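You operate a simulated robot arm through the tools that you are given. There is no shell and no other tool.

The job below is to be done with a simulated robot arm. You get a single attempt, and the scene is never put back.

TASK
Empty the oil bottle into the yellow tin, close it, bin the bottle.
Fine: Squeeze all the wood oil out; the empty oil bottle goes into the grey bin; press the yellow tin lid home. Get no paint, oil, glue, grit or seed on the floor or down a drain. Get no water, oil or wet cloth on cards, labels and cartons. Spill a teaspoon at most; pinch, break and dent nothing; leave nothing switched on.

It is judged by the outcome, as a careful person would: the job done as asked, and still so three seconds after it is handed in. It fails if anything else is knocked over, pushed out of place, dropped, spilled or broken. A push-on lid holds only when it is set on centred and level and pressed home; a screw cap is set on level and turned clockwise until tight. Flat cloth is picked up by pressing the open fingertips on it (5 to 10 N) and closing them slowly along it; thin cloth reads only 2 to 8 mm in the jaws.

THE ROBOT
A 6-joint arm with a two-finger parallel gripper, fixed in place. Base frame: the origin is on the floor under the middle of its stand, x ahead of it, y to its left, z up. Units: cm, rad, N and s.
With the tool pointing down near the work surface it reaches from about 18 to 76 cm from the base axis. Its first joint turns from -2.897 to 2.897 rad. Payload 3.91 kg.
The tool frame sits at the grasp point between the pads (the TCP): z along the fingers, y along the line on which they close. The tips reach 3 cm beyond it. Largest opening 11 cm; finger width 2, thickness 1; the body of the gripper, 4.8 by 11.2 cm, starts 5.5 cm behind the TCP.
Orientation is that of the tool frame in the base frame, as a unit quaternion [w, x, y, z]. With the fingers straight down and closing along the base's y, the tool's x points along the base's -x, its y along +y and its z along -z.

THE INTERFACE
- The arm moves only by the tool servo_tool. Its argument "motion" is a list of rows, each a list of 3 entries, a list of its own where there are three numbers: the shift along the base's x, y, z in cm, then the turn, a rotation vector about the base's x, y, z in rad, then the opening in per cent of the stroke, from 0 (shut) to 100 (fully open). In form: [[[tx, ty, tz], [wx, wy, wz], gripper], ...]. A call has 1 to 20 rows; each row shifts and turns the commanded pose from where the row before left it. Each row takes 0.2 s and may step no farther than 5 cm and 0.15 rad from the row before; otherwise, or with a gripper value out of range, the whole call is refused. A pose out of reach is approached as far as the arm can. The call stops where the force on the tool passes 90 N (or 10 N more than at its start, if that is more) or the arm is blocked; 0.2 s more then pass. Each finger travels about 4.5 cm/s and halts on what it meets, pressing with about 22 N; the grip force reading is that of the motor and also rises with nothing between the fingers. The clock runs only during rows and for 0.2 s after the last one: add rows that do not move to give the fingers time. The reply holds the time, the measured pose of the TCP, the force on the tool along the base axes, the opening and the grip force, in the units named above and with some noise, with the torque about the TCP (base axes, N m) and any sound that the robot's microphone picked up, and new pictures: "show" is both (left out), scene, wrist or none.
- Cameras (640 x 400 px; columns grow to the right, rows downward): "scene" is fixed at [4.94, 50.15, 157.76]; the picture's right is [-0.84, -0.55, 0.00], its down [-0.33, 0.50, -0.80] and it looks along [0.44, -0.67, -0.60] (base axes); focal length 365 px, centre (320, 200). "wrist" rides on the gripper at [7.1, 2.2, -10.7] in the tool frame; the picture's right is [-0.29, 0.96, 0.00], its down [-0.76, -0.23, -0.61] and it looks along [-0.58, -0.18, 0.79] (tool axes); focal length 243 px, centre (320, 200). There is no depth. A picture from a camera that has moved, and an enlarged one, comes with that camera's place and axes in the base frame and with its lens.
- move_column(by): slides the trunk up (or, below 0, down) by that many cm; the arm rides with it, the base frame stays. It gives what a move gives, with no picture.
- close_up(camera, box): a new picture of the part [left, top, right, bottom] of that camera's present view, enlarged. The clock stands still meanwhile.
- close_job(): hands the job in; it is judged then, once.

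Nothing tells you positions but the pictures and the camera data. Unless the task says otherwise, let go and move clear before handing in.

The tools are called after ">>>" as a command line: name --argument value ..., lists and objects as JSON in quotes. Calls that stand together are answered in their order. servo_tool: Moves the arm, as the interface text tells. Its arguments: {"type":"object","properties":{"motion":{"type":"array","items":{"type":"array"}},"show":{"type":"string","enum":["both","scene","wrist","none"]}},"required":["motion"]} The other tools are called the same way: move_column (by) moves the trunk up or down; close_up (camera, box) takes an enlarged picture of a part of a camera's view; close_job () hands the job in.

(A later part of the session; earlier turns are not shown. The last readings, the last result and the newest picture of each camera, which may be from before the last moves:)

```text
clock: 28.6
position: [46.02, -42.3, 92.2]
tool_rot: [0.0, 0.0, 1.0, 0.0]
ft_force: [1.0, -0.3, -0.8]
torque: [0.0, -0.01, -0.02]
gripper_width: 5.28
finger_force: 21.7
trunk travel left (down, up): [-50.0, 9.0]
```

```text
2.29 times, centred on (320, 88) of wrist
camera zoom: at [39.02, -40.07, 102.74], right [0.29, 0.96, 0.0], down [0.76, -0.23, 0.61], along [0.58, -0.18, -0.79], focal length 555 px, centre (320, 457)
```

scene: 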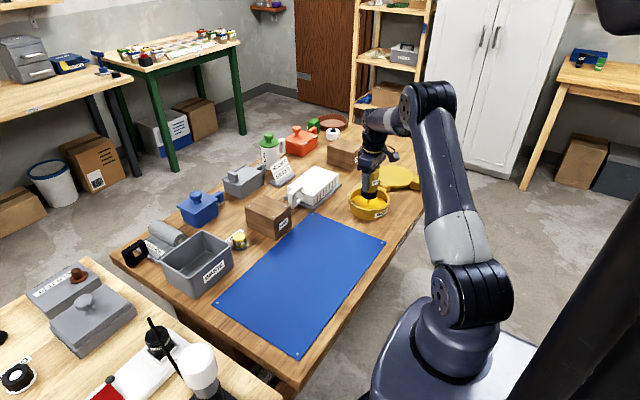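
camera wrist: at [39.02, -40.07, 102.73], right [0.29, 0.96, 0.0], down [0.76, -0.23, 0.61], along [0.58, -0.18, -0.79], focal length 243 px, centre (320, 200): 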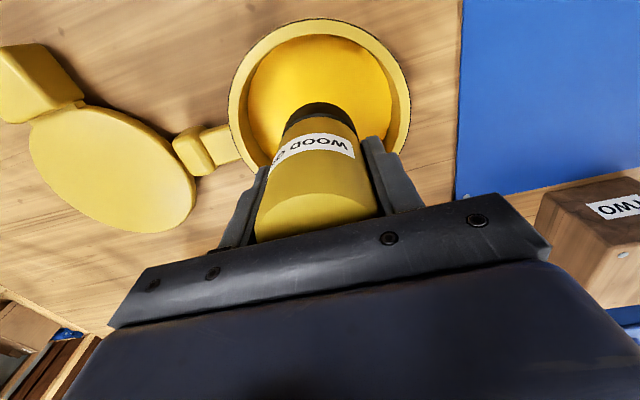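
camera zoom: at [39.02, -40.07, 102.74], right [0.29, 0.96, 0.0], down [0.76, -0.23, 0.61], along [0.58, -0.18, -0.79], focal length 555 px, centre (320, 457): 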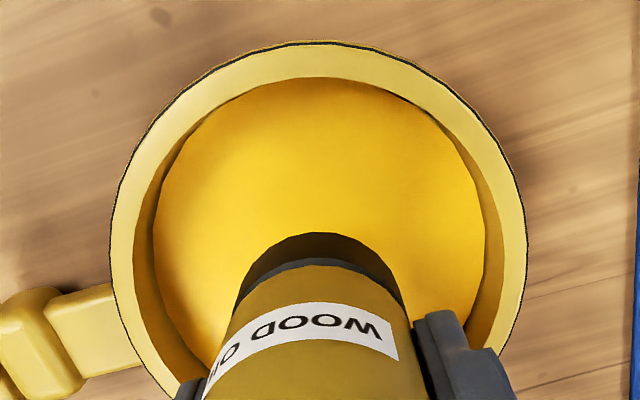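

The stream has stopped. To be sure it's empty and not just out of air, I'm easing the grip slightly over the tin and squeezing again.

>>> servo_tool --motion '[[[0, 0, 0], [0, 0, 0], 46], [[0, 0, 0], [0, 0, 0], 47.5], [[0, 0, 0], [0, 0, 0], 47.9], [[0, 0, 0], [0, 0, 0], 47.9]]' --show "none"

>>> servo_tool --motion '[[[0, 0, 0], [0, 0, 0], 47.0], [[0, 0, 0], [0, 0, 0], 45.0], [[0, 0, 0], [0, 0, 0], 42], [[0, 0, 0], [0, 0, 0], 40], [[0, 0, 0], [0, 0, 0], 40]]' --show "none"

>>> close_up --camera "scene" --box '[336, 170, 400, 220]'

```text
clock: 29.6
position: [46.03, -42.33, 92.18]
tool_rot: [0.001, -0.001, 1.0, 0.001]
ft_force: [0.0, -0.4, 0.1]
torque: [0.01, 0.01, -0.03]
gripper_width: 5.35
finger_force: 4.8
trunk travel left (down, up): [-50.0, 9.0]
```

```text
clock: 30.8
position: [46.09, -42.22, 92.07]
tool_rot: [0.0, 0.0, 1.0, -0.001]
ft_force: [-0.6, 0.0, 0.2]
torque: [0.01, 0.01, 0.01]
gripper_width: 5.3
finger_force: 22.2
trunk travel left (down, up): [-50.0, 9.0]
```

```text
8.00 times, centred on (368, 195) of scene
camera zoom: at [4.94, 50.15, 157.76], right [-0.84, -0.55, 0.0], down [-0.33, 0.5, -0.8], along [0.44, -0.67, -0.6], focal length 2919 px, centre (-64, 240)
```

zoom: 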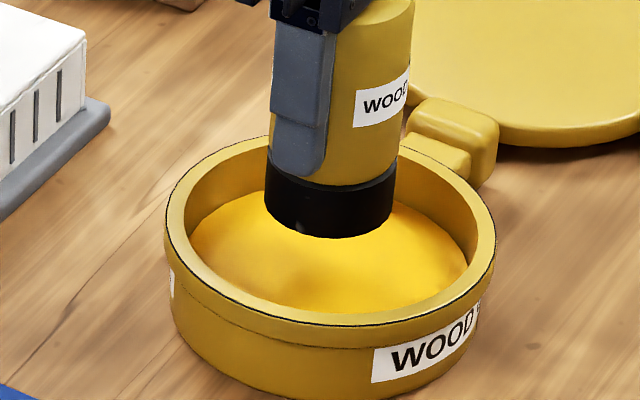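

Nothing came out on the second squeeze. I'll hold a few seconds more to make sure, then look again.

>>> servo_tool --motion '[[[0, 0, 0], [0, 0, 0], 40], [[0, 0, 0], [0, 0, 0], 40], [[0, 0, 0], [0, 0, 0], 40], [[0, 0, 0], [0, 0, 0], 40], [[0, 0, 0], [0, 0, 0], 40], [[0, 0, 0], [0, 0, 0], 40], [[0, 0, 0], [0, 0, 0], 40], [[0, 0, 0], [0, 0, 0], 40], [[0, 0, 0], [0, 0, 0], 40], [[0, 0, 0], [0, 0, 0], 40]]' --show "none"

>>> close_up --camera "scene" --box '[336, 170, 400, 220]'

>>> close_up --camera "scene" --box '[120, 170, 330, 310]'

```text
clock: 33.0
position: [46.14, -42.32, 92.07]
tool_rot: [0.0, 0.0, 1.0, 0.0]
ft_force: [0.5, 0.4, 0.2]
torque: [0.0, 0.01, 0.02]
gripper_width: 5.29
finger_force: 21.4
trunk travel left (down, up): [-50.0, 9.0]
```

```text
8.00 times, centred on (368, 195) of scene
camera zoom: at [4.94, 50.15, 157.76], right [-0.84, -0.55, 0.0], down [-0.33, 0.5, -0.8], along [0.44, -0.67, -0.6], focal length 2919 px, centre (-64, 240)
```

zoom: 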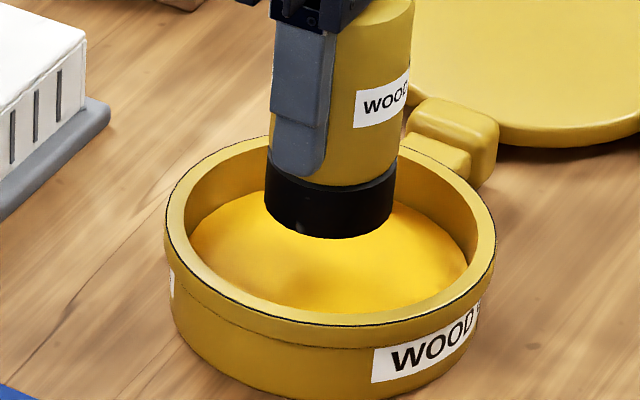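

```text
2.86 times, centred on (225, 240) of scene
camera zoom: at [4.94, 50.15, 157.76], right [-0.84, -0.55, 0.0], down [-0.33, 0.5, -0.8], along [0.44, -0.67, -0.6], focal length 1042 px, centre (591, 86)
```

zoom: 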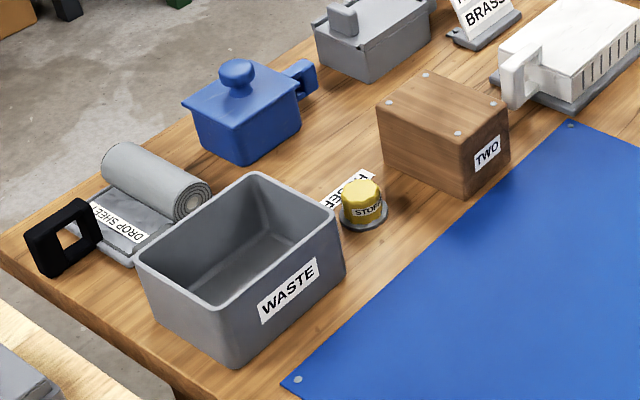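

There's no more flow, so the bottle is empty. I'm easing to a holding grip, lifting straight up over the tin, and checking the cap for drips before carrying it across.

>>> servo_tool --motion '[[[0, 0, 0], [0, 0, 0], 44], [[0, 0, 0], [0, 0, 0], 47], [[0, 0, 0], [0, 0, 0], 47.5], [[0, 0, 0], [0, 0, 0], 47.5], [[0, 0, 2], [0, 0, 0], 47.5], [[0, 0, 3], [0, 0, 0], 47.5], [[0, 0, 3], [0, 0, 0], 47.5], [[0, 0, 2], [0, 0, 0], 47.5], [[0, 0, 0], [0, 0, 0], 47.5]]' --show "both"

>>> close_up --camera "scene" --box '[336, 150, 416, 220]'

>>> close_up --camera "wrist" --box '[180, 50, 460, 225]'

```text
clock: 35.0
position: [45.88, -42.14, 102.1]
tool_rot: [0.0, 0.0, 1.0, 0.0]
ft_force: [-0.2, 0.2, -0.7]
torque: [0.01, 0.04, 0.0]
gripper_width: 5.37
finger_force: 4.9
trunk travel left (down, up): [-50.0, 9.0]
camera wrist: at [38.91, -39.93, 112.77], right [0.29, 0.96, 0.0], down [0.76, -0.23, 0.61], along [0.58, -0.18, -0.79], focal length 243 px, centre (320, 200)
```

scene: 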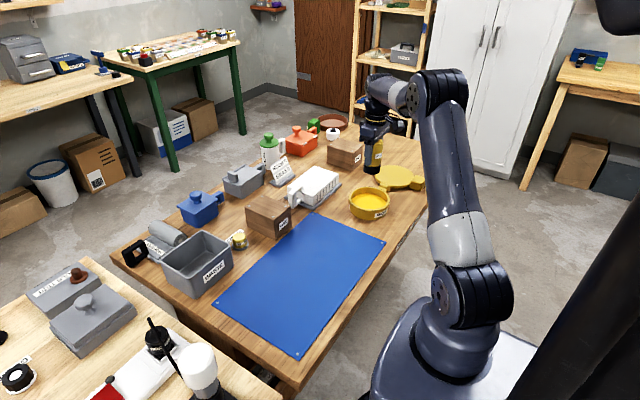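
wrist: 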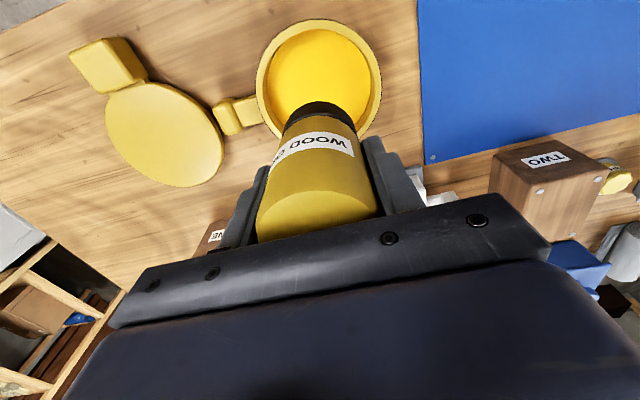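

```text
5.71 times, centred on (376, 185) of scene
camera zoom: at [4.94, 50.15, 157.76], right [-0.84, -0.55, 0.0], down [-0.33, 0.5, -0.8], along [0.44, -0.67, -0.6], focal length 2085 px, centre (0, 286)
```

zoom: 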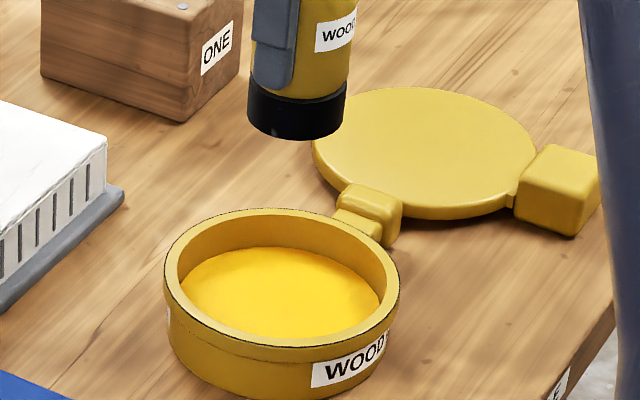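

```text
2.29 times, centred on (320, 138) of wrist
camera zoom: at [38.91, -39.93, 112.77], right [0.29, 0.96, 0.0], down [0.76, -0.23, 0.61], along [0.58, -0.18, -0.79], focal length 555 px, centre (320, 343)
```

zoom: 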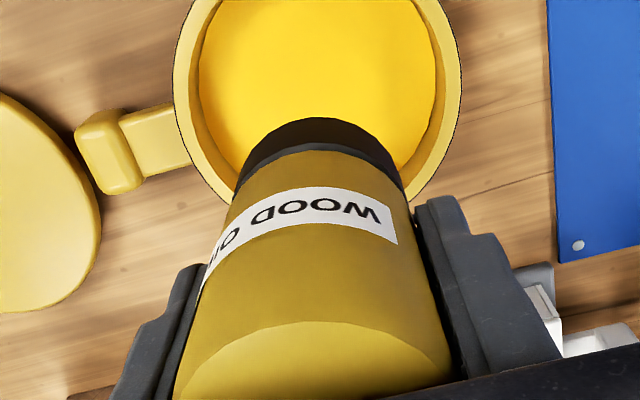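

The cap is clean with no drip, and the bottle is held. I'm firming the grip slightly and carrying it over the mat to in front of the bin.

>>> servo_tool --motion '[[[0, 0, 0], [0, 0, 0], 47.4], [[0, 0, 0], [0, 0, 0], 47.4], [[0.4, 4.3, 0], [0, 0, 0], 47.4], [[0.4, 4.3, 0], [0, 0, 0], 47.4], [[0.4, 4.3, 0], [0, 0, 0], 47.4], [[0.4, 4.3, 0], [0, 0, 0], 47.4], [[0.4, 4.3, 0], [0, 0, 0], 47.4], [[0.4, 4.3, 0], [0, 0, 0], 47.4], [[0.4, 4.3, 0], [0, 0, 0], 47.4], [[0.4, 4.3, 0], [0, 0, 0], 47.4], [[0.4, 4.3, 0], [0, 0, 0], 47.4], [[0.4, 4.3, 0], [0, 0, 0], 47.4], [[0.4, 4.2, 0], [0, 0, 0], 47.4], [[0, 4.1, 0], [0, 0, 0], 47.4], [[0, 0, 0], [0, 0, 0], 47.4]]' --show "both"

>>> close_up --camera "wrist" --box '[180, 50, 460, 225]'

>>> close_up --camera "scene" --box '[130, 180, 330, 305]'

```text
clock: 38.2
position: [50.35, 9.16, 102.14]
tool_rot: [0.0, 0.001, 1.0, -0.001]
ft_force: [-0.6, 0.8, -0.4]
torque: [0.02, -0.03, -0.01]
gripper_width: 5.34
finger_force: 4.5
trunk travel left (down, up): [-50.0, 9.0]
camera wrist: at [43.36, 11.32, 112.79], right [0.29, 0.96, 0.0], down [0.76, -0.23, 0.61], along [0.58, -0.18, -0.79], focal length 243 px, centre (320, 200)
```

scene: 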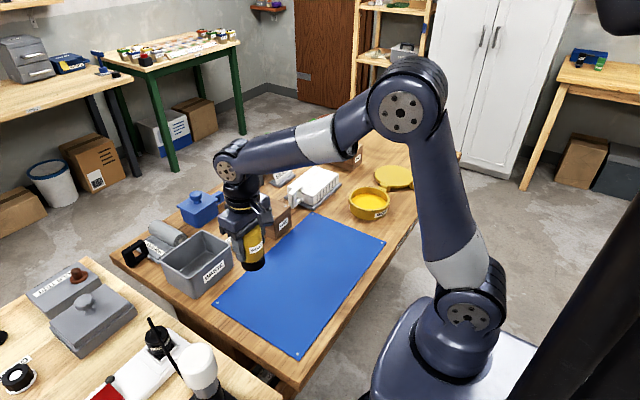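
wrist: 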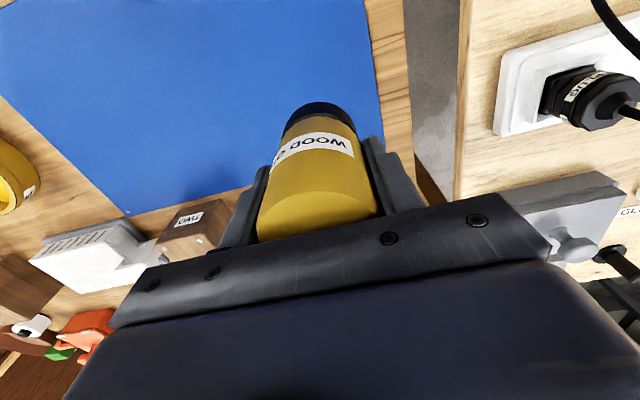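

```text
2.29 times, centred on (320, 138) of wrist
camera zoom: at [43.36, 11.32, 112.79], right [0.29, 0.96, 0.0], down [0.76, -0.23, 0.61], along [0.58, -0.18, -0.79], focal length 555 px, centre (320, 343)
```

zoom: 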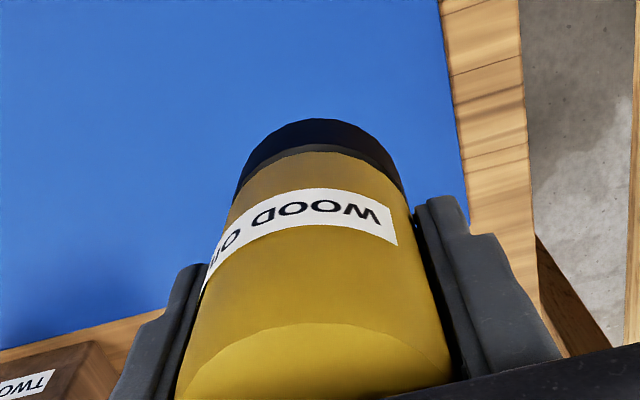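

```text
3.20 times, centred on (230, 242) of scene
camera zoom: at [4.94, 50.15, 157.76], right [-0.84, -0.55, 0.0], down [-0.33, 0.5, -0.8], along [0.44, -0.67, -0.6], focal length 1168 px, centre (608, 64)
```

zoom: 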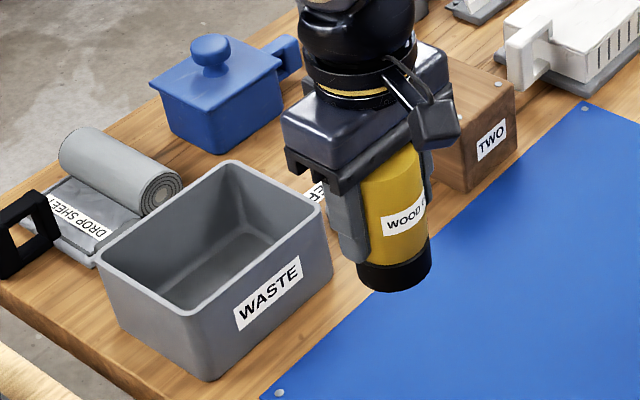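

The bottle is over the mat just before the bin. I'm moving forward over the bin at height and will check position there.

>>> servo_tool --motion '[[[4, 0, 0], [0, 0, 0], 47.4], [[4, 0, 0], [0, 0, 0], 47.4], [[4, 0, 0], [0, 0, 0], 47.4], [[4, 0, 0], [0, 0, 0], 47.4], [[4, 0, 0], [0, 0, 0], 47.4], [[0, 0, 0], [0, 0, 0], 47.4]]' --show "both"

>>> close_up --camera "wrist" --box '[180, 30, 460, 205]'

>>> close_up --camera "scene" --box '[130, 180, 330, 305]'

```text
clock: 39.6
position: [70.48, 9.17, 101.92]
tool_rot: [-0.001, -0.001, 1.0, 0.0]
ft_force: [-0.1, -0.5, 0.1]
torque: [0.0, 0.02, -0.01]
gripper_width: 5.33
finger_force: 5.4
trunk travel left (down, up): [-50.0, 9.0]
camera wrist: at [63.49, 11.32, 112.51], right [0.29, 0.96, 0.0], down [0.76, -0.23, 0.61], along [0.58, -0.18, -0.8], focal length 243 px, centre (320, 200)
```

scene: 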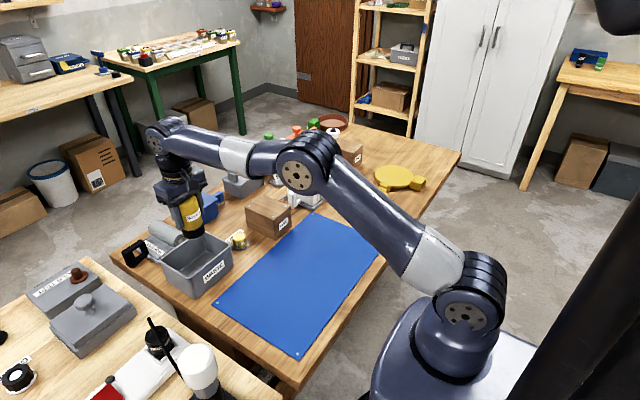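
wrist: 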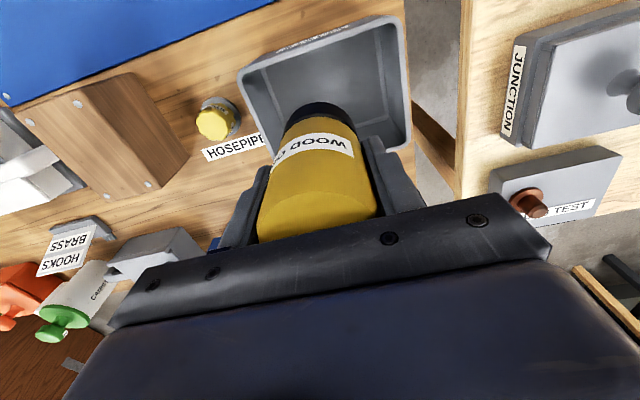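

```text
2.29 times, centred on (320, 118) of wrist
camera zoom: at [63.49, 11.32, 112.51], right [0.29, 0.96, 0.0], down [0.76, -0.23, 0.61], along [0.58, -0.18, -0.8], focal length 555 px, centre (320, 389)
```

zoom: 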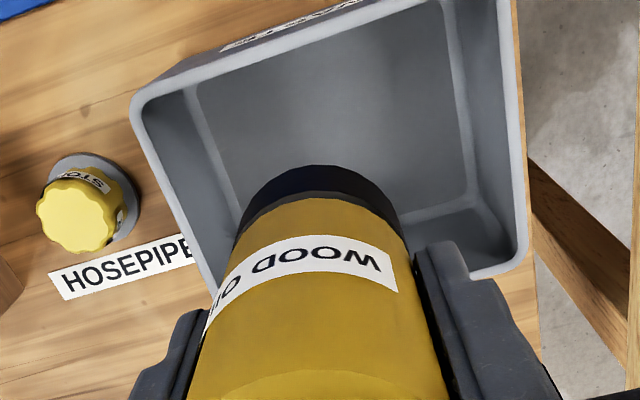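

```text
3.20 times, centred on (230, 242) of scene
camera zoom: at [4.94, 50.15, 157.76], right [-0.84, -0.55, 0.0], down [-0.33, 0.5, -0.8], along [0.44, -0.67, -0.6], focal length 1168 px, centre (608, 64)
```

zoom: 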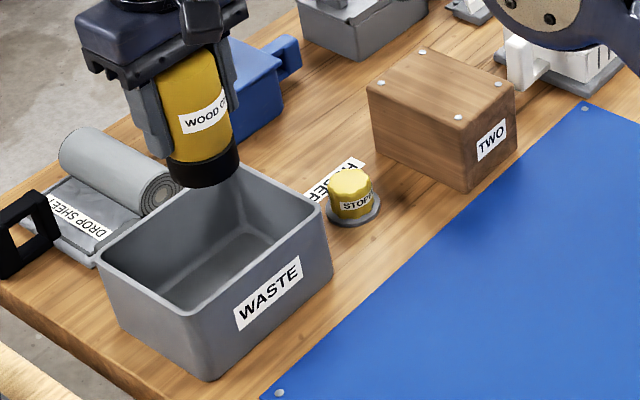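

The bin rim reads x 65.5–78.2 and y 2.2–17 at about z 86, so its centre is near (71.9, 9.6). I'm centring and lowering the bottle into it.

>>> servo_tool --motion '[[[0.5, 0.2, 0], [0, 0, 0], 47.4], [[0.4, 0.2, -2.5], [0, 0, 0], 47.4], [[0, 0, -2.5], [0, 0, 0], 47.4], [[0, 0, -2.5], [0, 0, 0], 47.4], [[0, 0, -2.5], [0, 0, 0], 47.4], [[0, 0, -2.0], [0, 0, 0], 47.4], [[0, 0, 0], [0, 0, 0], 47.4]]' --show "both"

>>> close_up --camera "wrist" --box '[180, 10, 460, 185]'

>>> close_up --camera "scene" --box '[130, 180, 290, 300]'

```text
clock: 41.2
position: [71.29, 9.56, 90.01]
tool_rot: [-0.001, -0.001, 1.0, -0.001]
ft_force: [0.2, 0.4, -0.8]
torque: [0.02, -0.02, -0.01]
gripper_width: 5.32
finger_force: 4.6
trunk travel left (down, up): [-50.0, 9.0]
camera wrist: at [64.2, 11.72, 100.69], right [0.29, 0.96, 0.0], down [0.76, -0.23, 0.61], along [0.58, -0.18, -0.79], focal length 243 px, centre (320, 200)
```

scene: 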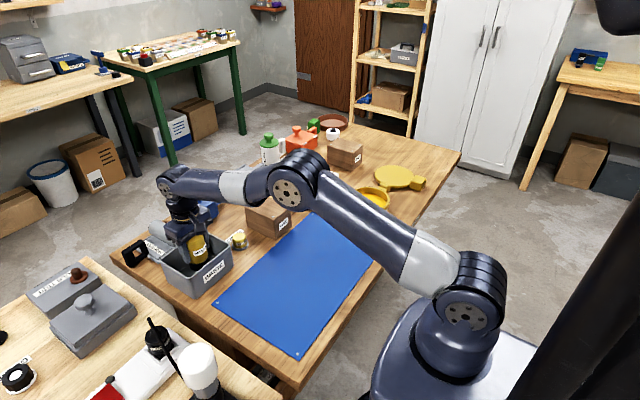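
wrist: 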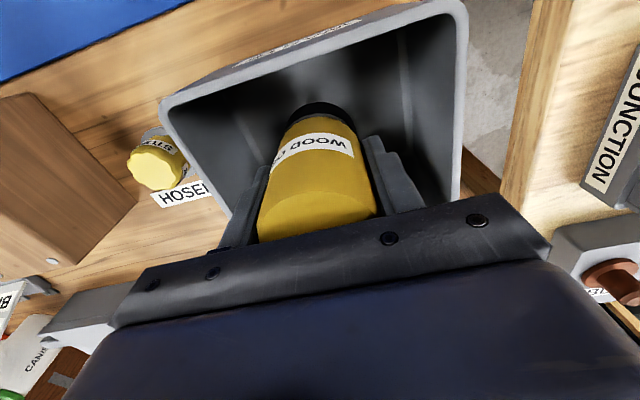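

```text
2.29 times, centred on (320, 98) of wrist
camera zoom: at [64.2, 11.72, 100.69], right [0.29, 0.96, 0.0], down [0.76, -0.23, 0.61], along [0.58, -0.18, -0.79], focal length 555 px, centre (320, 434)
```

zoom: 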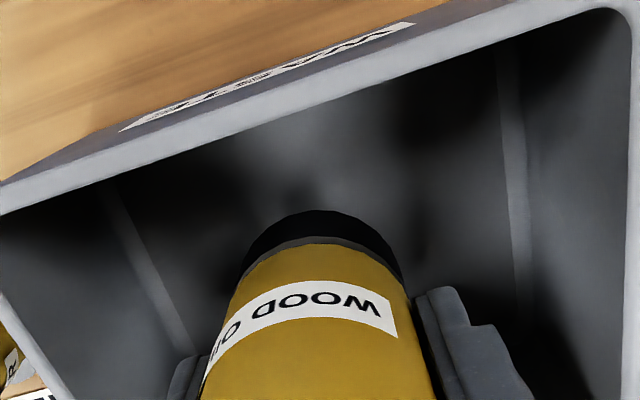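

```text
3.33 times, centred on (210, 240) of scene
camera zoom: at [4.94, 50.15, 157.76], right [-0.84, -0.55, 0.0], down [-0.33, 0.5, -0.8], along [0.44, -0.67, -0.6], focal length 1216 px, centre (687, 67)
```

zoom: 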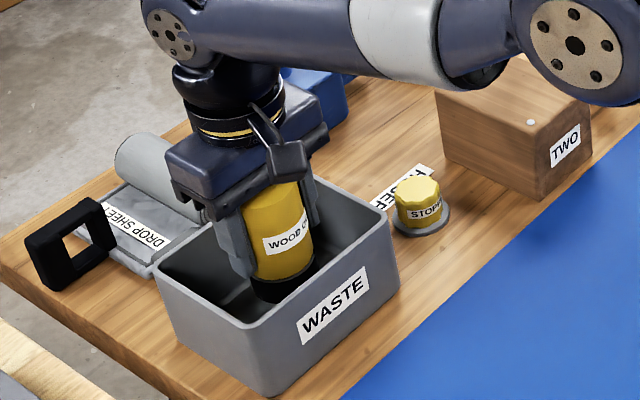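

The bottle is inside the bin, clear of its walls. I'm lowering it the last few centimetres in small steps until it touches the floor of the bin.

>>> servo_tool --motion '[[[0, 0, -1], [0, 0, 0], 47.4], [[0, 0, -0.8], [0, 0, 0], 47.4], [[0, 0, 0], [0, 0, 0], 47.4]]' --show "none"

>>> servo_tool --motion '[[[0, 0, -0.3], [0, 0, 0], 47.4], [[0, 0, 0], [0, 0, 0], 47.4]]' --show "none"

>>> servo_tool --motion '[[[0, 0, -0.3], [0, 0, 0], 47.4], [[0, 0, 0], [0, 0, 0], 47.4]]' --show "none"

```text
clock: 42.0
position: [71.29, 9.35, 88.3]
tool_rot: [0.0, -0.001, 1.0, 0.0]
ft_force: [-0.1, 0.1, -1.2]
torque: [-0.03, 0.01, -0.02]
gripper_width: 5.34
finger_force: 4.9
trunk travel left (down, up): [-50.0, 9.0]
```

```text
clock: 42.6
position: [71.32, 9.38, 88.09]
tool_rot: [-0.002, -0.001, 1.0, 0.0]
ft_force: [-0.6, 0.3, -0.2]
torque: [0.01, -0.01, 0.0]
gripper_width: 5.31
finger_force: 5.0
trunk travel left (down, up): [-50.0, 9.0]
```

```text
clock: 43.2
position: [71.31, 9.39, 87.7]
tool_rot: [-0.001, 0.0, 1.0, 0.0]
ft_force: [0.6, -0.9, -0.3]
torque: [0.0, 0.0, 0.03]
gripper_width: 5.34
finger_force: 4.9
trunk travel left (down, up): [-50.0, 9.0]
```

>>> servo_tool --motion '[[[0, 0, -0.2], [0, 0, 0], 47.4], [[0, 0, 0], [0, 0, 0], 47.4]]' --show "none"

>>> servo_tool --motion '[[[0, 0, -0.2], [0, 0, 0], 47.4], [[0, 0, 0], [0, 0, 0], 47.4]]' --show "none"

>>> servo_tool --motion '[[[0, 0, -0.2], [0, 0, 0], 47.4], [[0, 0, 0], [0, 0, 0], 47.4]]' --show "none"

```text
clock: 43.8
position: [71.32, 9.45, 87.54]
tool_rot: [-0.001, 0.0, 1.0, 0.001]
ft_force: [-0.2, 1.0, 0.3]
torque: [0.02, -0.01, 0.0]
gripper_width: 5.34
finger_force: 5.3
trunk travel left (down, up): [-50.0, 9.0]
```

```text
clock: 44.4
position: [71.33, 9.49, 87.35]
tool_rot: [0.0, 0.001, 1.0, 0.0]
ft_force: [0.8, 0.7, 0.0]
torque: [0.02, 0.02, 0.0]
gripper_width: 5.37
finger_force: 4.8
trunk travel left (down, up): [-50.0, 9.0]
```

```text
clock: 45.0
position: [71.31, 9.44, 87.12]
tool_rot: [0.0, -0.001, 1.0, 0.0]
ft_force: [1.1, 0.3, 2.0]
torque: [0.01, -0.03, 0.03]
gripper_width: 5.32
finger_force: 5.3
trunk travel left (down, up): [-50.0, 9.0]
```

The force is starting to rise, so the bottle is touching down. I'll confirm with a 1 mm step.

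>>> servo_tool --motion '[[[0, 0, -0.1], [0, 0, 0], 47.4], [[0, 0, 0], [0, 0, 0], 47.4]]' --show "wrist"

>>> close_up --camera "scene" --box '[150, 190, 246, 300]'

```text
clock: 45.6
position: [71.27, 9.32, 87.02]
tool_rot: [0.0, 0.0, 1.0, 0.0]
ft_force: [-0.7, -0.5, 2.4]
torque: [-0.02, 0.01, -0.02]
gripper_width: 5.29
finger_force: 17.9
trunk travel left (down, up): [-50.0, 9.0]
camera wrist: at [64.25, 11.63, 97.65], right [0.29, 0.96, 0.0], down [0.76, -0.23, 0.61], along [0.58, -0.18, -0.79], focal length 243 px, centre (320, 200)
```

wrist: 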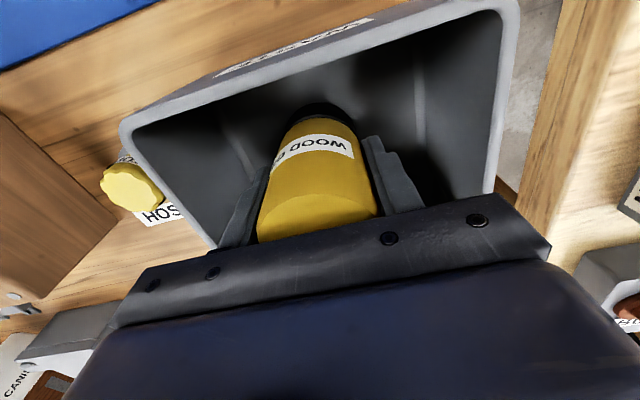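

```text
3.64 times, centred on (198, 245) of scene
camera zoom: at [4.94, 50.15, 157.76], right [-0.84, -0.55, 0.0], down [-0.33, 0.5, -0.8], along [0.44, -0.67, -0.6], focal length 1327 px, centre (764, 36)
```

zoom: 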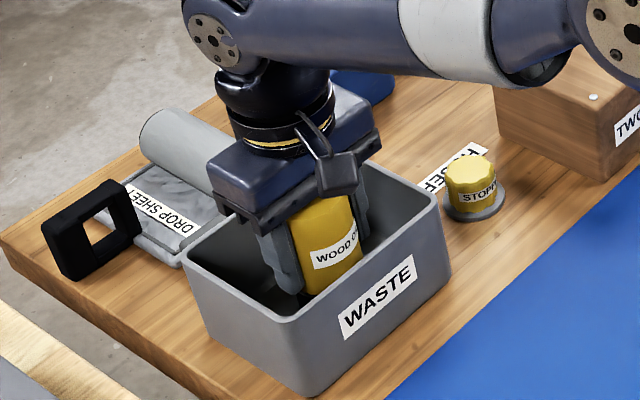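

The bottle is standing on the bin floor. I'm opening slowly to 62 per cent, which stays clear of the bin walls, and then going straight up.

>>> servo_tool --motion '[[[0, 0, 0], [0, 0, 0], 48.5], [[0, 0, 0], [0, 0, 0], 50], [[0, 0, 0], [0, 0, 0], 53], [[0, 0, 0], [0, 0, 0], 58], [[0, 0, 0], [0, 0, 0], 62], [[0, 0, 0], [0, 0, 0], 62]]' --show "wrist"

>>> close_up --camera "scene" --box '[150, 190, 246, 300]'

```text
clock: 47.0
position: [71.31, 9.53, 87.08]
tool_rot: [0.0, 0.001, 1.0, -0.001]
ft_force: [-0.4, -0.1, 0.1]
torque: [-0.01, -0.03, 0.0]
gripper_width: 6.81
finger_force: 0.0
trunk travel left (down, up): [-50.0, 9.0]
camera wrist: at [64.26, 11.63, 97.65], right [0.29, 0.96, 0.0], down [0.76, -0.23, 0.61], along [0.58, -0.18, -0.79], focal length 243 px, centre (320, 200)
```

wrist: 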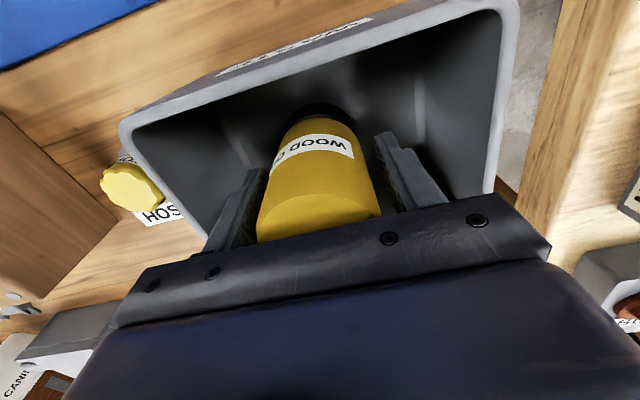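

```text
3.64 times, centred on (198, 245) of scene
camera zoom: at [4.94, 50.15, 157.76], right [-0.84, -0.55, 0.0], down [-0.33, 0.5, -0.8], along [0.44, -0.67, -0.6], focal length 1327 px, centre (764, 36)
```

zoom: 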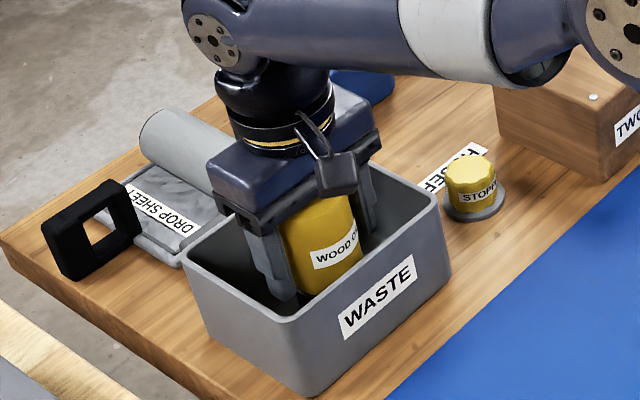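

The bottle is free and upright in the bin. I'm lifting straight up clear of it.

>>> servo_tool --motion '[[[0, 0, 1.0], [0, 0, 0], 62], [[0, 0, 2.0], [0, 0, 0], 62], [[0, 0, 3.0], [0, 0, 0], 62], [[0, 0, 4.0], [0, 0, 0], 62], [[0, 0, 4.0], [0, 0, 0], 62], [[0, 0, 3.0], [0, 0, 0], 62], [[0, 0, 0], [0, 0, 0], 62]]' --show "both"

>>> close_up --camera "scene" --box '[150, 190, 246, 300]'

```text
clock: 48.6
position: [71.29, 9.59, 104.03]
tool_rot: [-0.001, -0.001, 1.0, 0.001]
ft_force: [0.1, -0.4, 0.6]
torque: [-0.02, -0.02, -0.03]
gripper_width: 6.8
finger_force: 0.1
trunk travel left (down, up): [-50.0, 9.0]
camera wrist: at [64.24, 11.72, 114.67], right [0.29, 0.96, 0.0], down [0.76, -0.23, 0.61], along [0.58, -0.18, -0.79], focal length 243 px, centre (320, 200)
```

scene: 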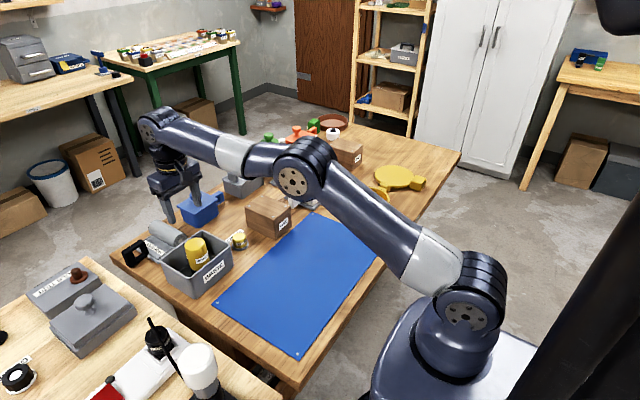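
wrist: 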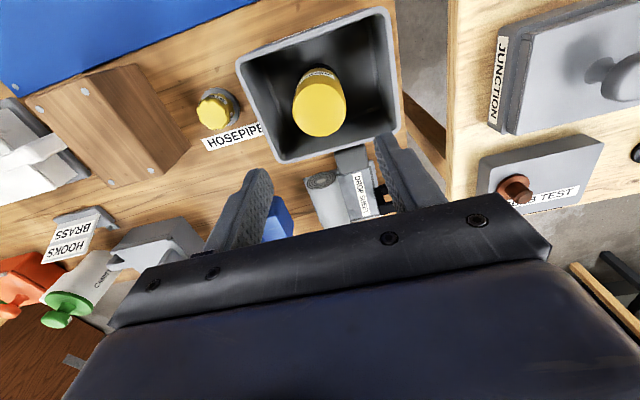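

```text
3.64 times, centred on (198, 245) of scene
camera zoom: at [4.94, 50.15, 157.76], right [-0.84, -0.55, 0.0], down [-0.33, 0.5, -0.8], along [0.44, -0.67, -0.6], focal length 1327 px, centre (764, 36)
```

zoom: 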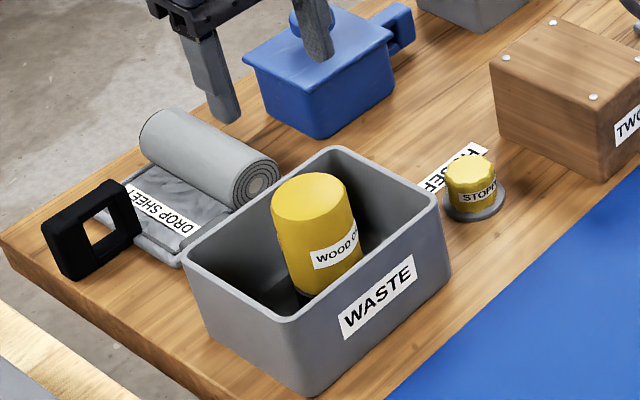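

The bottle stands in the bin. I'm going back over the mat towards the lid, staying high, to inspect the lid and its handle block from above.

>>> servo_tool --motion '[[[-4.2, 0, 0.5], [0, 0, 0], 62], [[-4.2, 0, 0.5], [0, 0, 0], 62], [[-4.2, 0, 0.5], [0, 0, 0], 62], [[-4.2, 0, 0.5], [0, 0, 0], 62], [[-4.2, 0, 0], [0, 0, 0], 62], [[-1.0, -4.6, 0], [0, 0, 0], 62], [[-1.0, -4.6, 0], [0, 0, 0], 62], [[-1.0, -4.6, 0], [0, 0, 0], 62], [[-1.0, -4.6, 0], [0, 0, 0], 70], [[-1.0, -4.6, 0], [0, 0, 0], 80], [[-1.0, -4.6, 0], [0, 0, 0], 90], [[-1.0, -4.6, 0], [0, 0, 0], 100], [[-1.0, -4.6, 0], [0, 0, 0], 100], [[-1.0, -4.6, 0], [0, 0, 0], 100], [[-1.0, -4.6, 0], [0, 0, 0], 100], [[-1.0, -4.6, 0], [0, 0, 0], 100], [[-1.0, -4.6, 0], [0, 0, 0], 100], [[-1.0, -4.6, 0], [0, 0, 0], 100], [[0, 0, 0], [0, 0, 0], 100]]' --show "both"

>>> close_up --camera "scene" --box '[340, 155, 436, 225]'

>>> close_up --camera "wrist" --box '[180, 50, 460, 225]'

```text
clock: 52.6
position: [37.3, -50.53, 106.0]
tool_rot: [-0.001, -0.001, 1.0, 0.0]
ft_force: [0.2, 0.9, -0.1]
torque: [0.01, 0.03, 0.01]
gripper_width: 11.01
finger_force: 0.1
trunk travel left (down, up): [-50.0, 9.0]
camera wrist: at [30.3, -48.39, 116.56], right [0.29, 0.96, 0.0], down [0.76, -0.23, 0.61], along [0.58, -0.18, -0.79], focal length 243 px, centre (320, 200)
```

scene: 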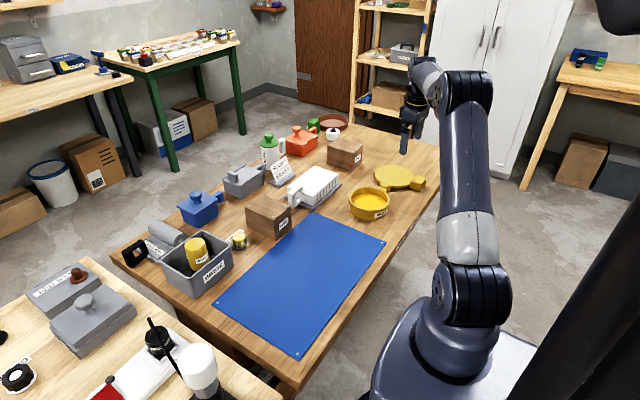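
wrist: 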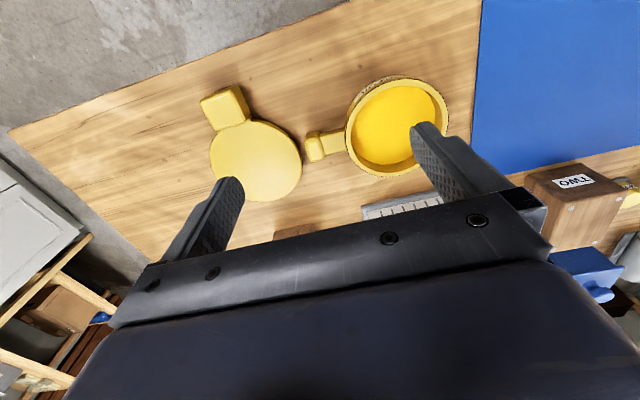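

```text
5.71 times, centred on (388, 190) of scene
camera zoom: at [4.94, 50.15, 157.76], right [-0.84, -0.55, 0.0], down [-0.33, 0.5, -0.8], along [0.44, -0.67, -0.6], focal length 2085 px, centre (-69, 257)
```

zoom: 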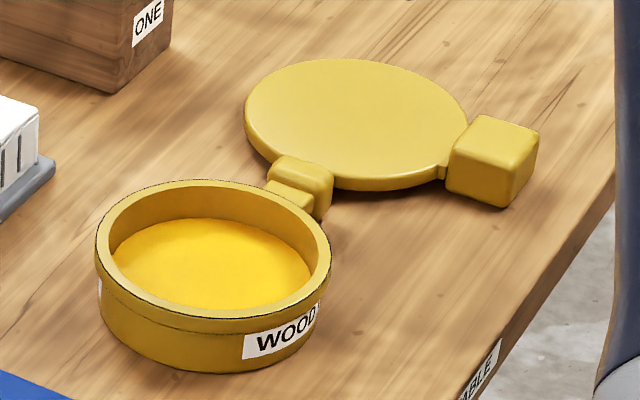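

```text
2.29 times, centred on (320, 138) of wrist
camera zoom: at [30.3, -48.39, 116.56], right [0.29, 0.96, 0.0], down [0.76, -0.23, 0.61], along [0.58, -0.18, -0.79], focal length 555 px, centre (320, 343)
```

zoom: 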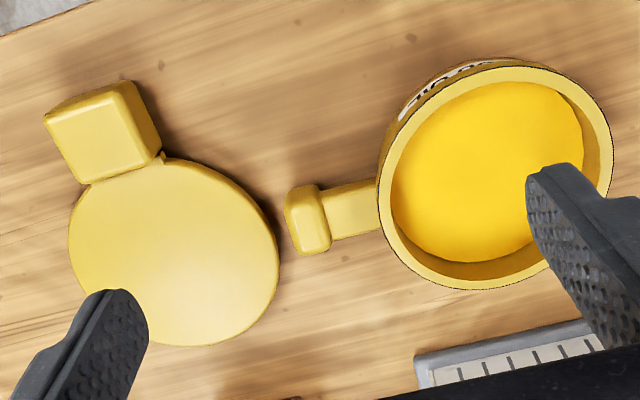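

The bin is done and the tin is full of oil with nothing spilled. The lid is about 15 cm across, centred near (45.9, -64.7), with its handle block on the robot's side. I'm enlarging it to judge its thickness and underside.

>>> close_up --camera "scene" --box '[370, 158, 434, 198]'

>>> close_up --camera "wrist" --box '[190, 70, 318, 210]'

>>> close_up --camera "scene" --box '[344, 178, 404, 222]'

>>> close_up --camera "wrist" --box '[290, 60, 460, 190]'

```text
10.00 times, centred on (402, 178) of scene
camera zoom: at [4.94, 50.15, 157.76], right [-0.84, -0.55, 0.0], down [-0.33, 0.5, -0.8], along [0.44, -0.67, -0.6], focal length 3649 px, centre (-500, 420)
```

zoom: 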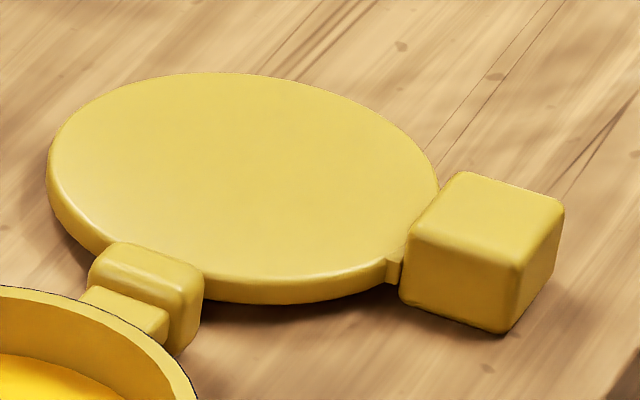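

```text
2.86 times, centred on (254, 140) of wrist
camera zoom: at [30.3, -48.39, 116.56], right [0.29, 0.96, 0.0], down [0.76, -0.23, 0.61], along [0.58, -0.18, -0.79], focal length 693 px, centre (509, 371)
```

zoom: 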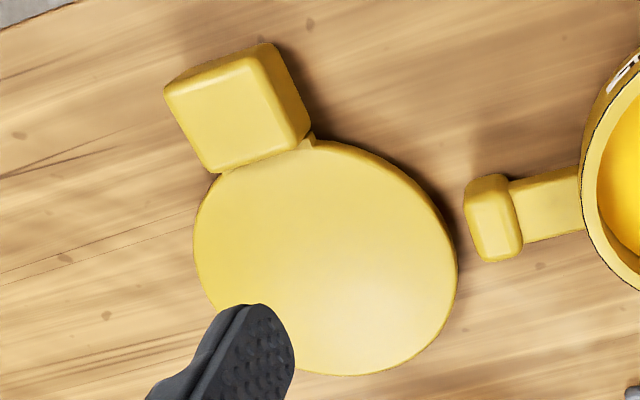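

```text
9.09 times, centred on (374, 200) of scene
camera zoom: at [4.94, 50.15, 157.76], right [-0.84, -0.55, 0.0], down [-0.33, 0.5, -0.8], along [0.44, -0.67, -0.6], focal length 3317 px, centre (-171, 200)
```

zoom: 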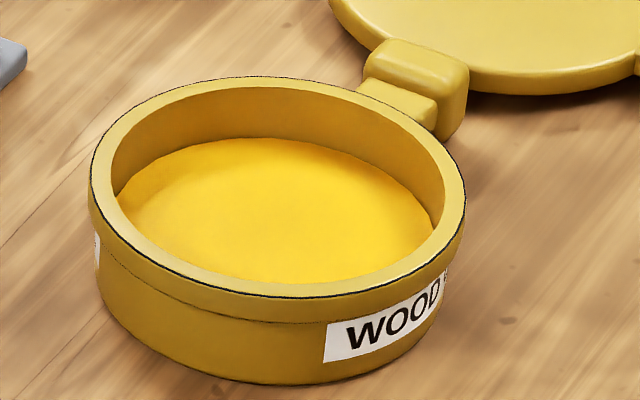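

```text
3.08 times, centred on (375, 125) of wrist
camera zoom: at [30.3, -48.39, 116.56], right [0.29, 0.96, 0.0], down [0.76, -0.23, 0.61], along [0.58, -0.18, -0.79], focal length 746 px, centre (151, 431)
```

zoom: 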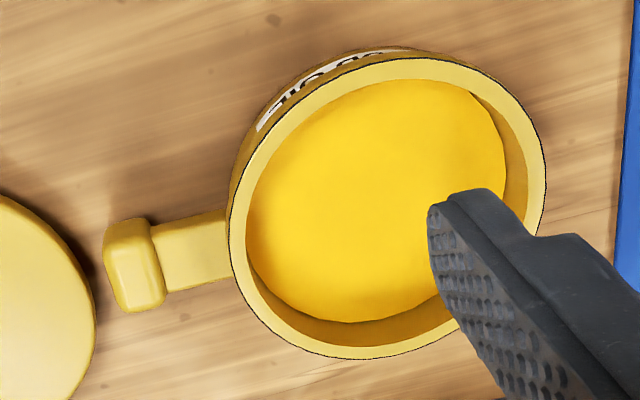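

Measured from the last view, the tin centre is about (46.1, -42.15) with radius 7.0. The lid centre is near (46, -64.3) with radius about 7.6, and its handle block is near (36.3, -64.4). I'm moving over the block for a closer look at its exact place and angle.

>>> servo_tool --motion '[[[-0.83, -3.48, -2], [0, 0, 0], 100], [[-0.83, -3.48, -2], [0, 0, 0], 100], [[-0.83, -3.48, -2], [0, 0, 0], 100], [[-0.83, -3.48, -2], [0, 0, 0], 100], [[0, 0, 0], [0, 0, 0], 100]]' --show "both"

>>> close_up --camera "wrist" --box '[220, 60, 428, 230]'

```text
clock: 53.8
position: [33.65, -63.12, 97.79]
tool_rot: [0.0, -0.001, 1.0, -0.001]
ft_force: [-0.1, -0.7, -0.1]
torque: [0.0, -0.01, 0.02]
gripper_width: 11.02
finger_force: 0.0
out of reach, approached as far as the arm can: row 4
trunk travel left (down, up): [-50.0, 9.0]
camera wrist: at [26.51, -60.87, 108.38], right [0.29, 0.96, 0.0], down [0.76, -0.23, 0.61], along [0.58, -0.18, -0.79], focal length 243 px, centre (320, 200)
```

scene: 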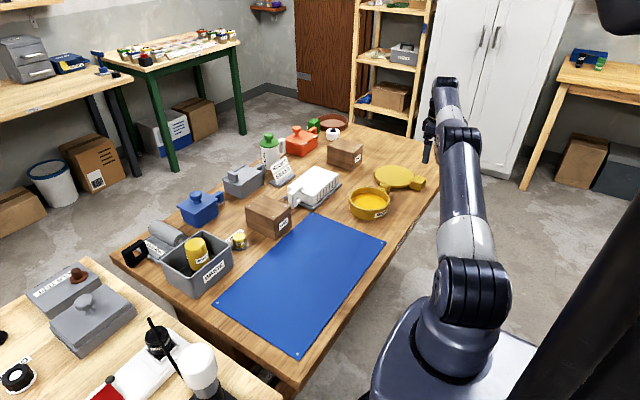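
wrist: 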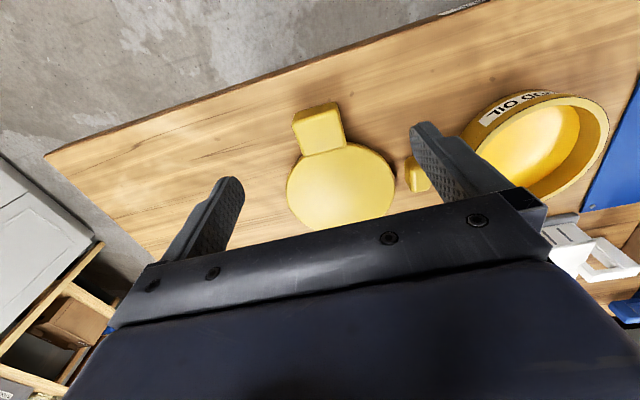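

```text
2.35 times, centred on (324, 145) of wrist
camera zoom: at [26.51, -60.87, 108.38], right [0.29, 0.96, 0.0], down [0.76, -0.23, 0.61], along [0.58, -0.18, -0.79], focal length 571 px, centre (311, 329)
```

zoom: 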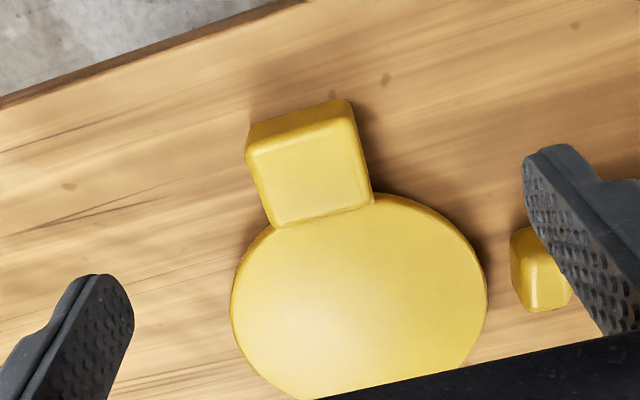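

The lid centre is about (46.2, -64.1) and its block about (36.7, -64.1), roughly 4.9 by 4.1 cm and square to the base axes. The arm hit its reach limit at this height, so I'm raising the trunk 9 cm to gain reach.

>>> move_column --by 9

>>> servo_tool --motion '[[[0, 0, 0], [0, 0, 0], 100]]' --show "wrist"

```text
clock: 55.0
position: [33.6, -63.02, 106.76]
tool_rot: [-0.001, 0.0, 1.0, 0.0]
ft_force: [0.0, 0.2, 0.7]
torque: [0.01, -0.01, 0.0]
gripper_width: 10.97
finger_force: 0.2
trunk travel left (down, up): [-59.0, 0.0]
```

```text
clock: 55.5
position: [33.51, -63.07, 106.72]
tool_rot: [0.0, -0.001, 1.0, -0.001]
ft_force: [0.0, 0.4, 0.9]
torque: [0.03, 0.03, 0.02]
gripper_width: 11.0
finger_force: 0.1
trunk travel left (down, up): [-59.0, 0.0]
camera wrist: at [26.53, -60.84, 117.42], right [0.29, 0.96, 0.0], down [0.76, -0.23, 0.61], along [0.58, -0.18, -0.79], focal length 243 px, centre (320, 200)
```

wrist: 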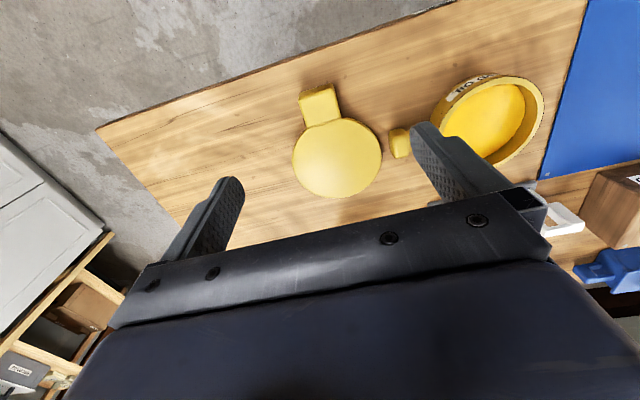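

From here the whole lid is visible between the fingers, so I'm enlarging it to fix its centre and height by comparing two heights.

>>> close_up --camera "wrist" --box '[270, 70, 430, 210]'

>>> close_up --camera "wrist" --box '[280, 70, 400, 140]'

```text
2.86 times, centred on (350, 140) of wrist
camera zoom: at [26.53, -60.84, 117.42], right [0.29, 0.96, 0.0], down [0.76, -0.23, 0.61], along [0.58, -0.18, -0.79], focal length 693 px, centre (234, 371)
```

zoom: 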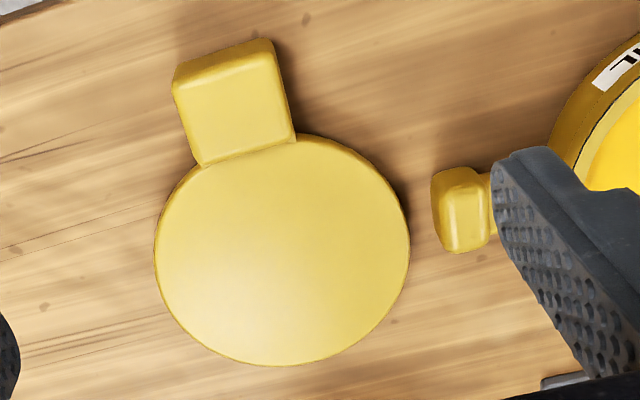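

```text
5.33 times, centred on (340, 105) of wrist
camera zoom: at [26.53, -60.84, 117.42], right [0.29, 0.96, 0.0], down [0.76, -0.23, 0.61], along [0.58, -0.18, -0.79], focal length 1294 px, centre (213, 707)
```

zoom: 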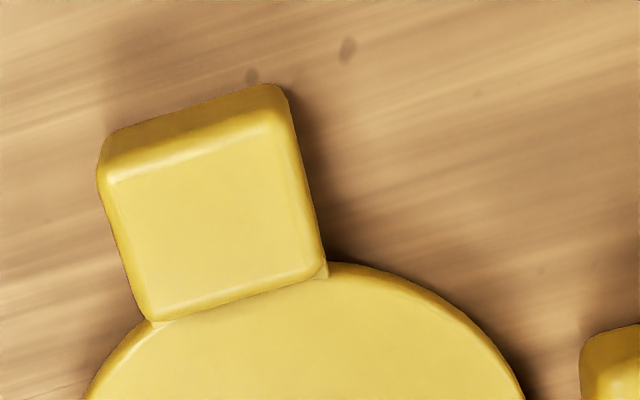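

The lid centre is (46.25, -64.0) and the block centre (36.7, -63.9), so the block points straight back along -x. I'm descending to z 92 and then moving out over the block.

>>> servo_tool --motion '[[[0, 0, -3], [0, 0, 0], 100], [[0, 0, -3], [0, 0, 0], 100], [[0, 0, -3], [0, 0, 0], 100], [[0, 0, -3], [0, 0, 0], 100], [[0, 0, -2.5], [0, 0, 0], 100], [[0, 0, 0], [0, 0, 0], 100]]' --show "none"

```text
clock: 56.9
position: [33.48, -63.16, 92.23]
tool_rot: [0.001, 0.0, 1.0, -0.001]
ft_force: [-0.7, 0.3, 0.4]
torque: [-0.01, 0.0, 0.0]
gripper_width: 10.99
finger_force: 0.0
trunk travel left (down, up): [-59.0, 0.0]
```

>>> servo_tool --motion '[[[1.75, -0.4, 0], [0, 0, 0], 100], [[1.75, -0.4, 0], [0, 0, 0], 100], [[0, 0, -2], [0, 0, 0], 100], [[0, 0, 0], [0, 0, 0], 100]]' --show "both"

>>> close_up --camera "wrist" --box '[200, 40, 480, 215]'

>>> close_up --camera "scene" --box '[350, 135, 446, 205]'

```text
clock: 57.9
position: [36.45, -62.75, 90.46]
tool_rot: [0.0, 0.0, 1.0, -0.002]
ft_force: [0.0, -0.7, 0.4]
torque: [0.0, 0.0, -0.02]
gripper_width: 11.02
finger_force: 0.1
out of reach, approached as far as the arm can: row 2
trunk travel left (down, up): [-59.0, 0.0]
camera wrist: at [29.52, -60.57, 101.01], right [0.29, 0.96, 0.0], down [0.76, -0.23, 0.61], along [0.58, -0.18, -0.79], focal length 243 px, centre (320, 200)
```

scene: 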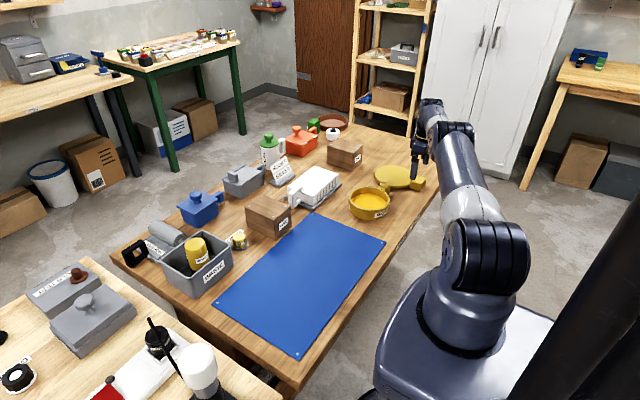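
wrist: 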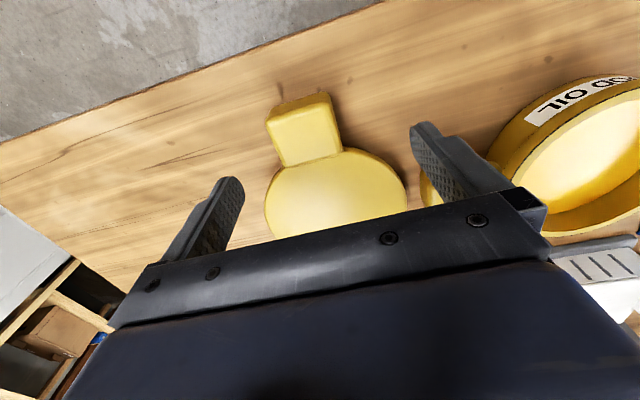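

```text
2.29 times, centred on (340, 128) of wrist
camera zoom: at [29.52, -60.57, 101.01], right [0.29, 0.96, 0.0], down [0.76, -0.23, 0.61], along [0.58, -0.18, -0.79], focal length 555 px, centre (274, 366)
```

zoom: 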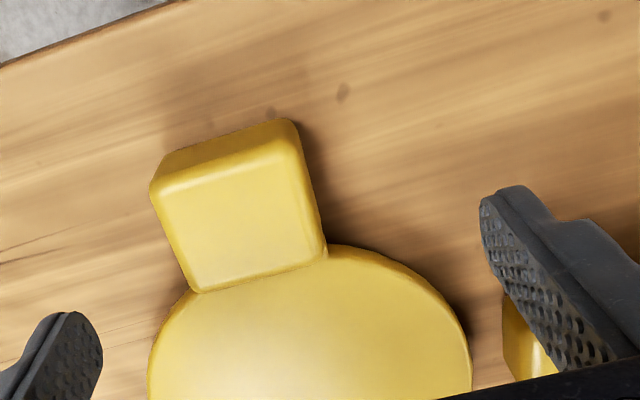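

```text
5.71 times, centred on (398, 170) of scene
camera zoom: at [4.94, 50.15, 157.76], right [-0.84, -0.55, 0.0], down [-0.33, 0.5, -0.8], along [0.44, -0.67, -0.6], focal length 2085 px, centre (-126, 371)
```

zoom: 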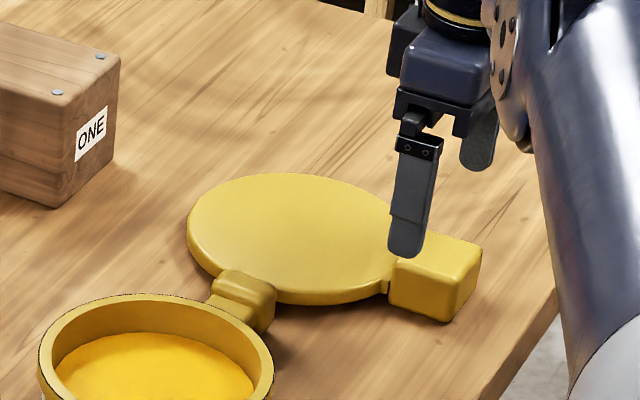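

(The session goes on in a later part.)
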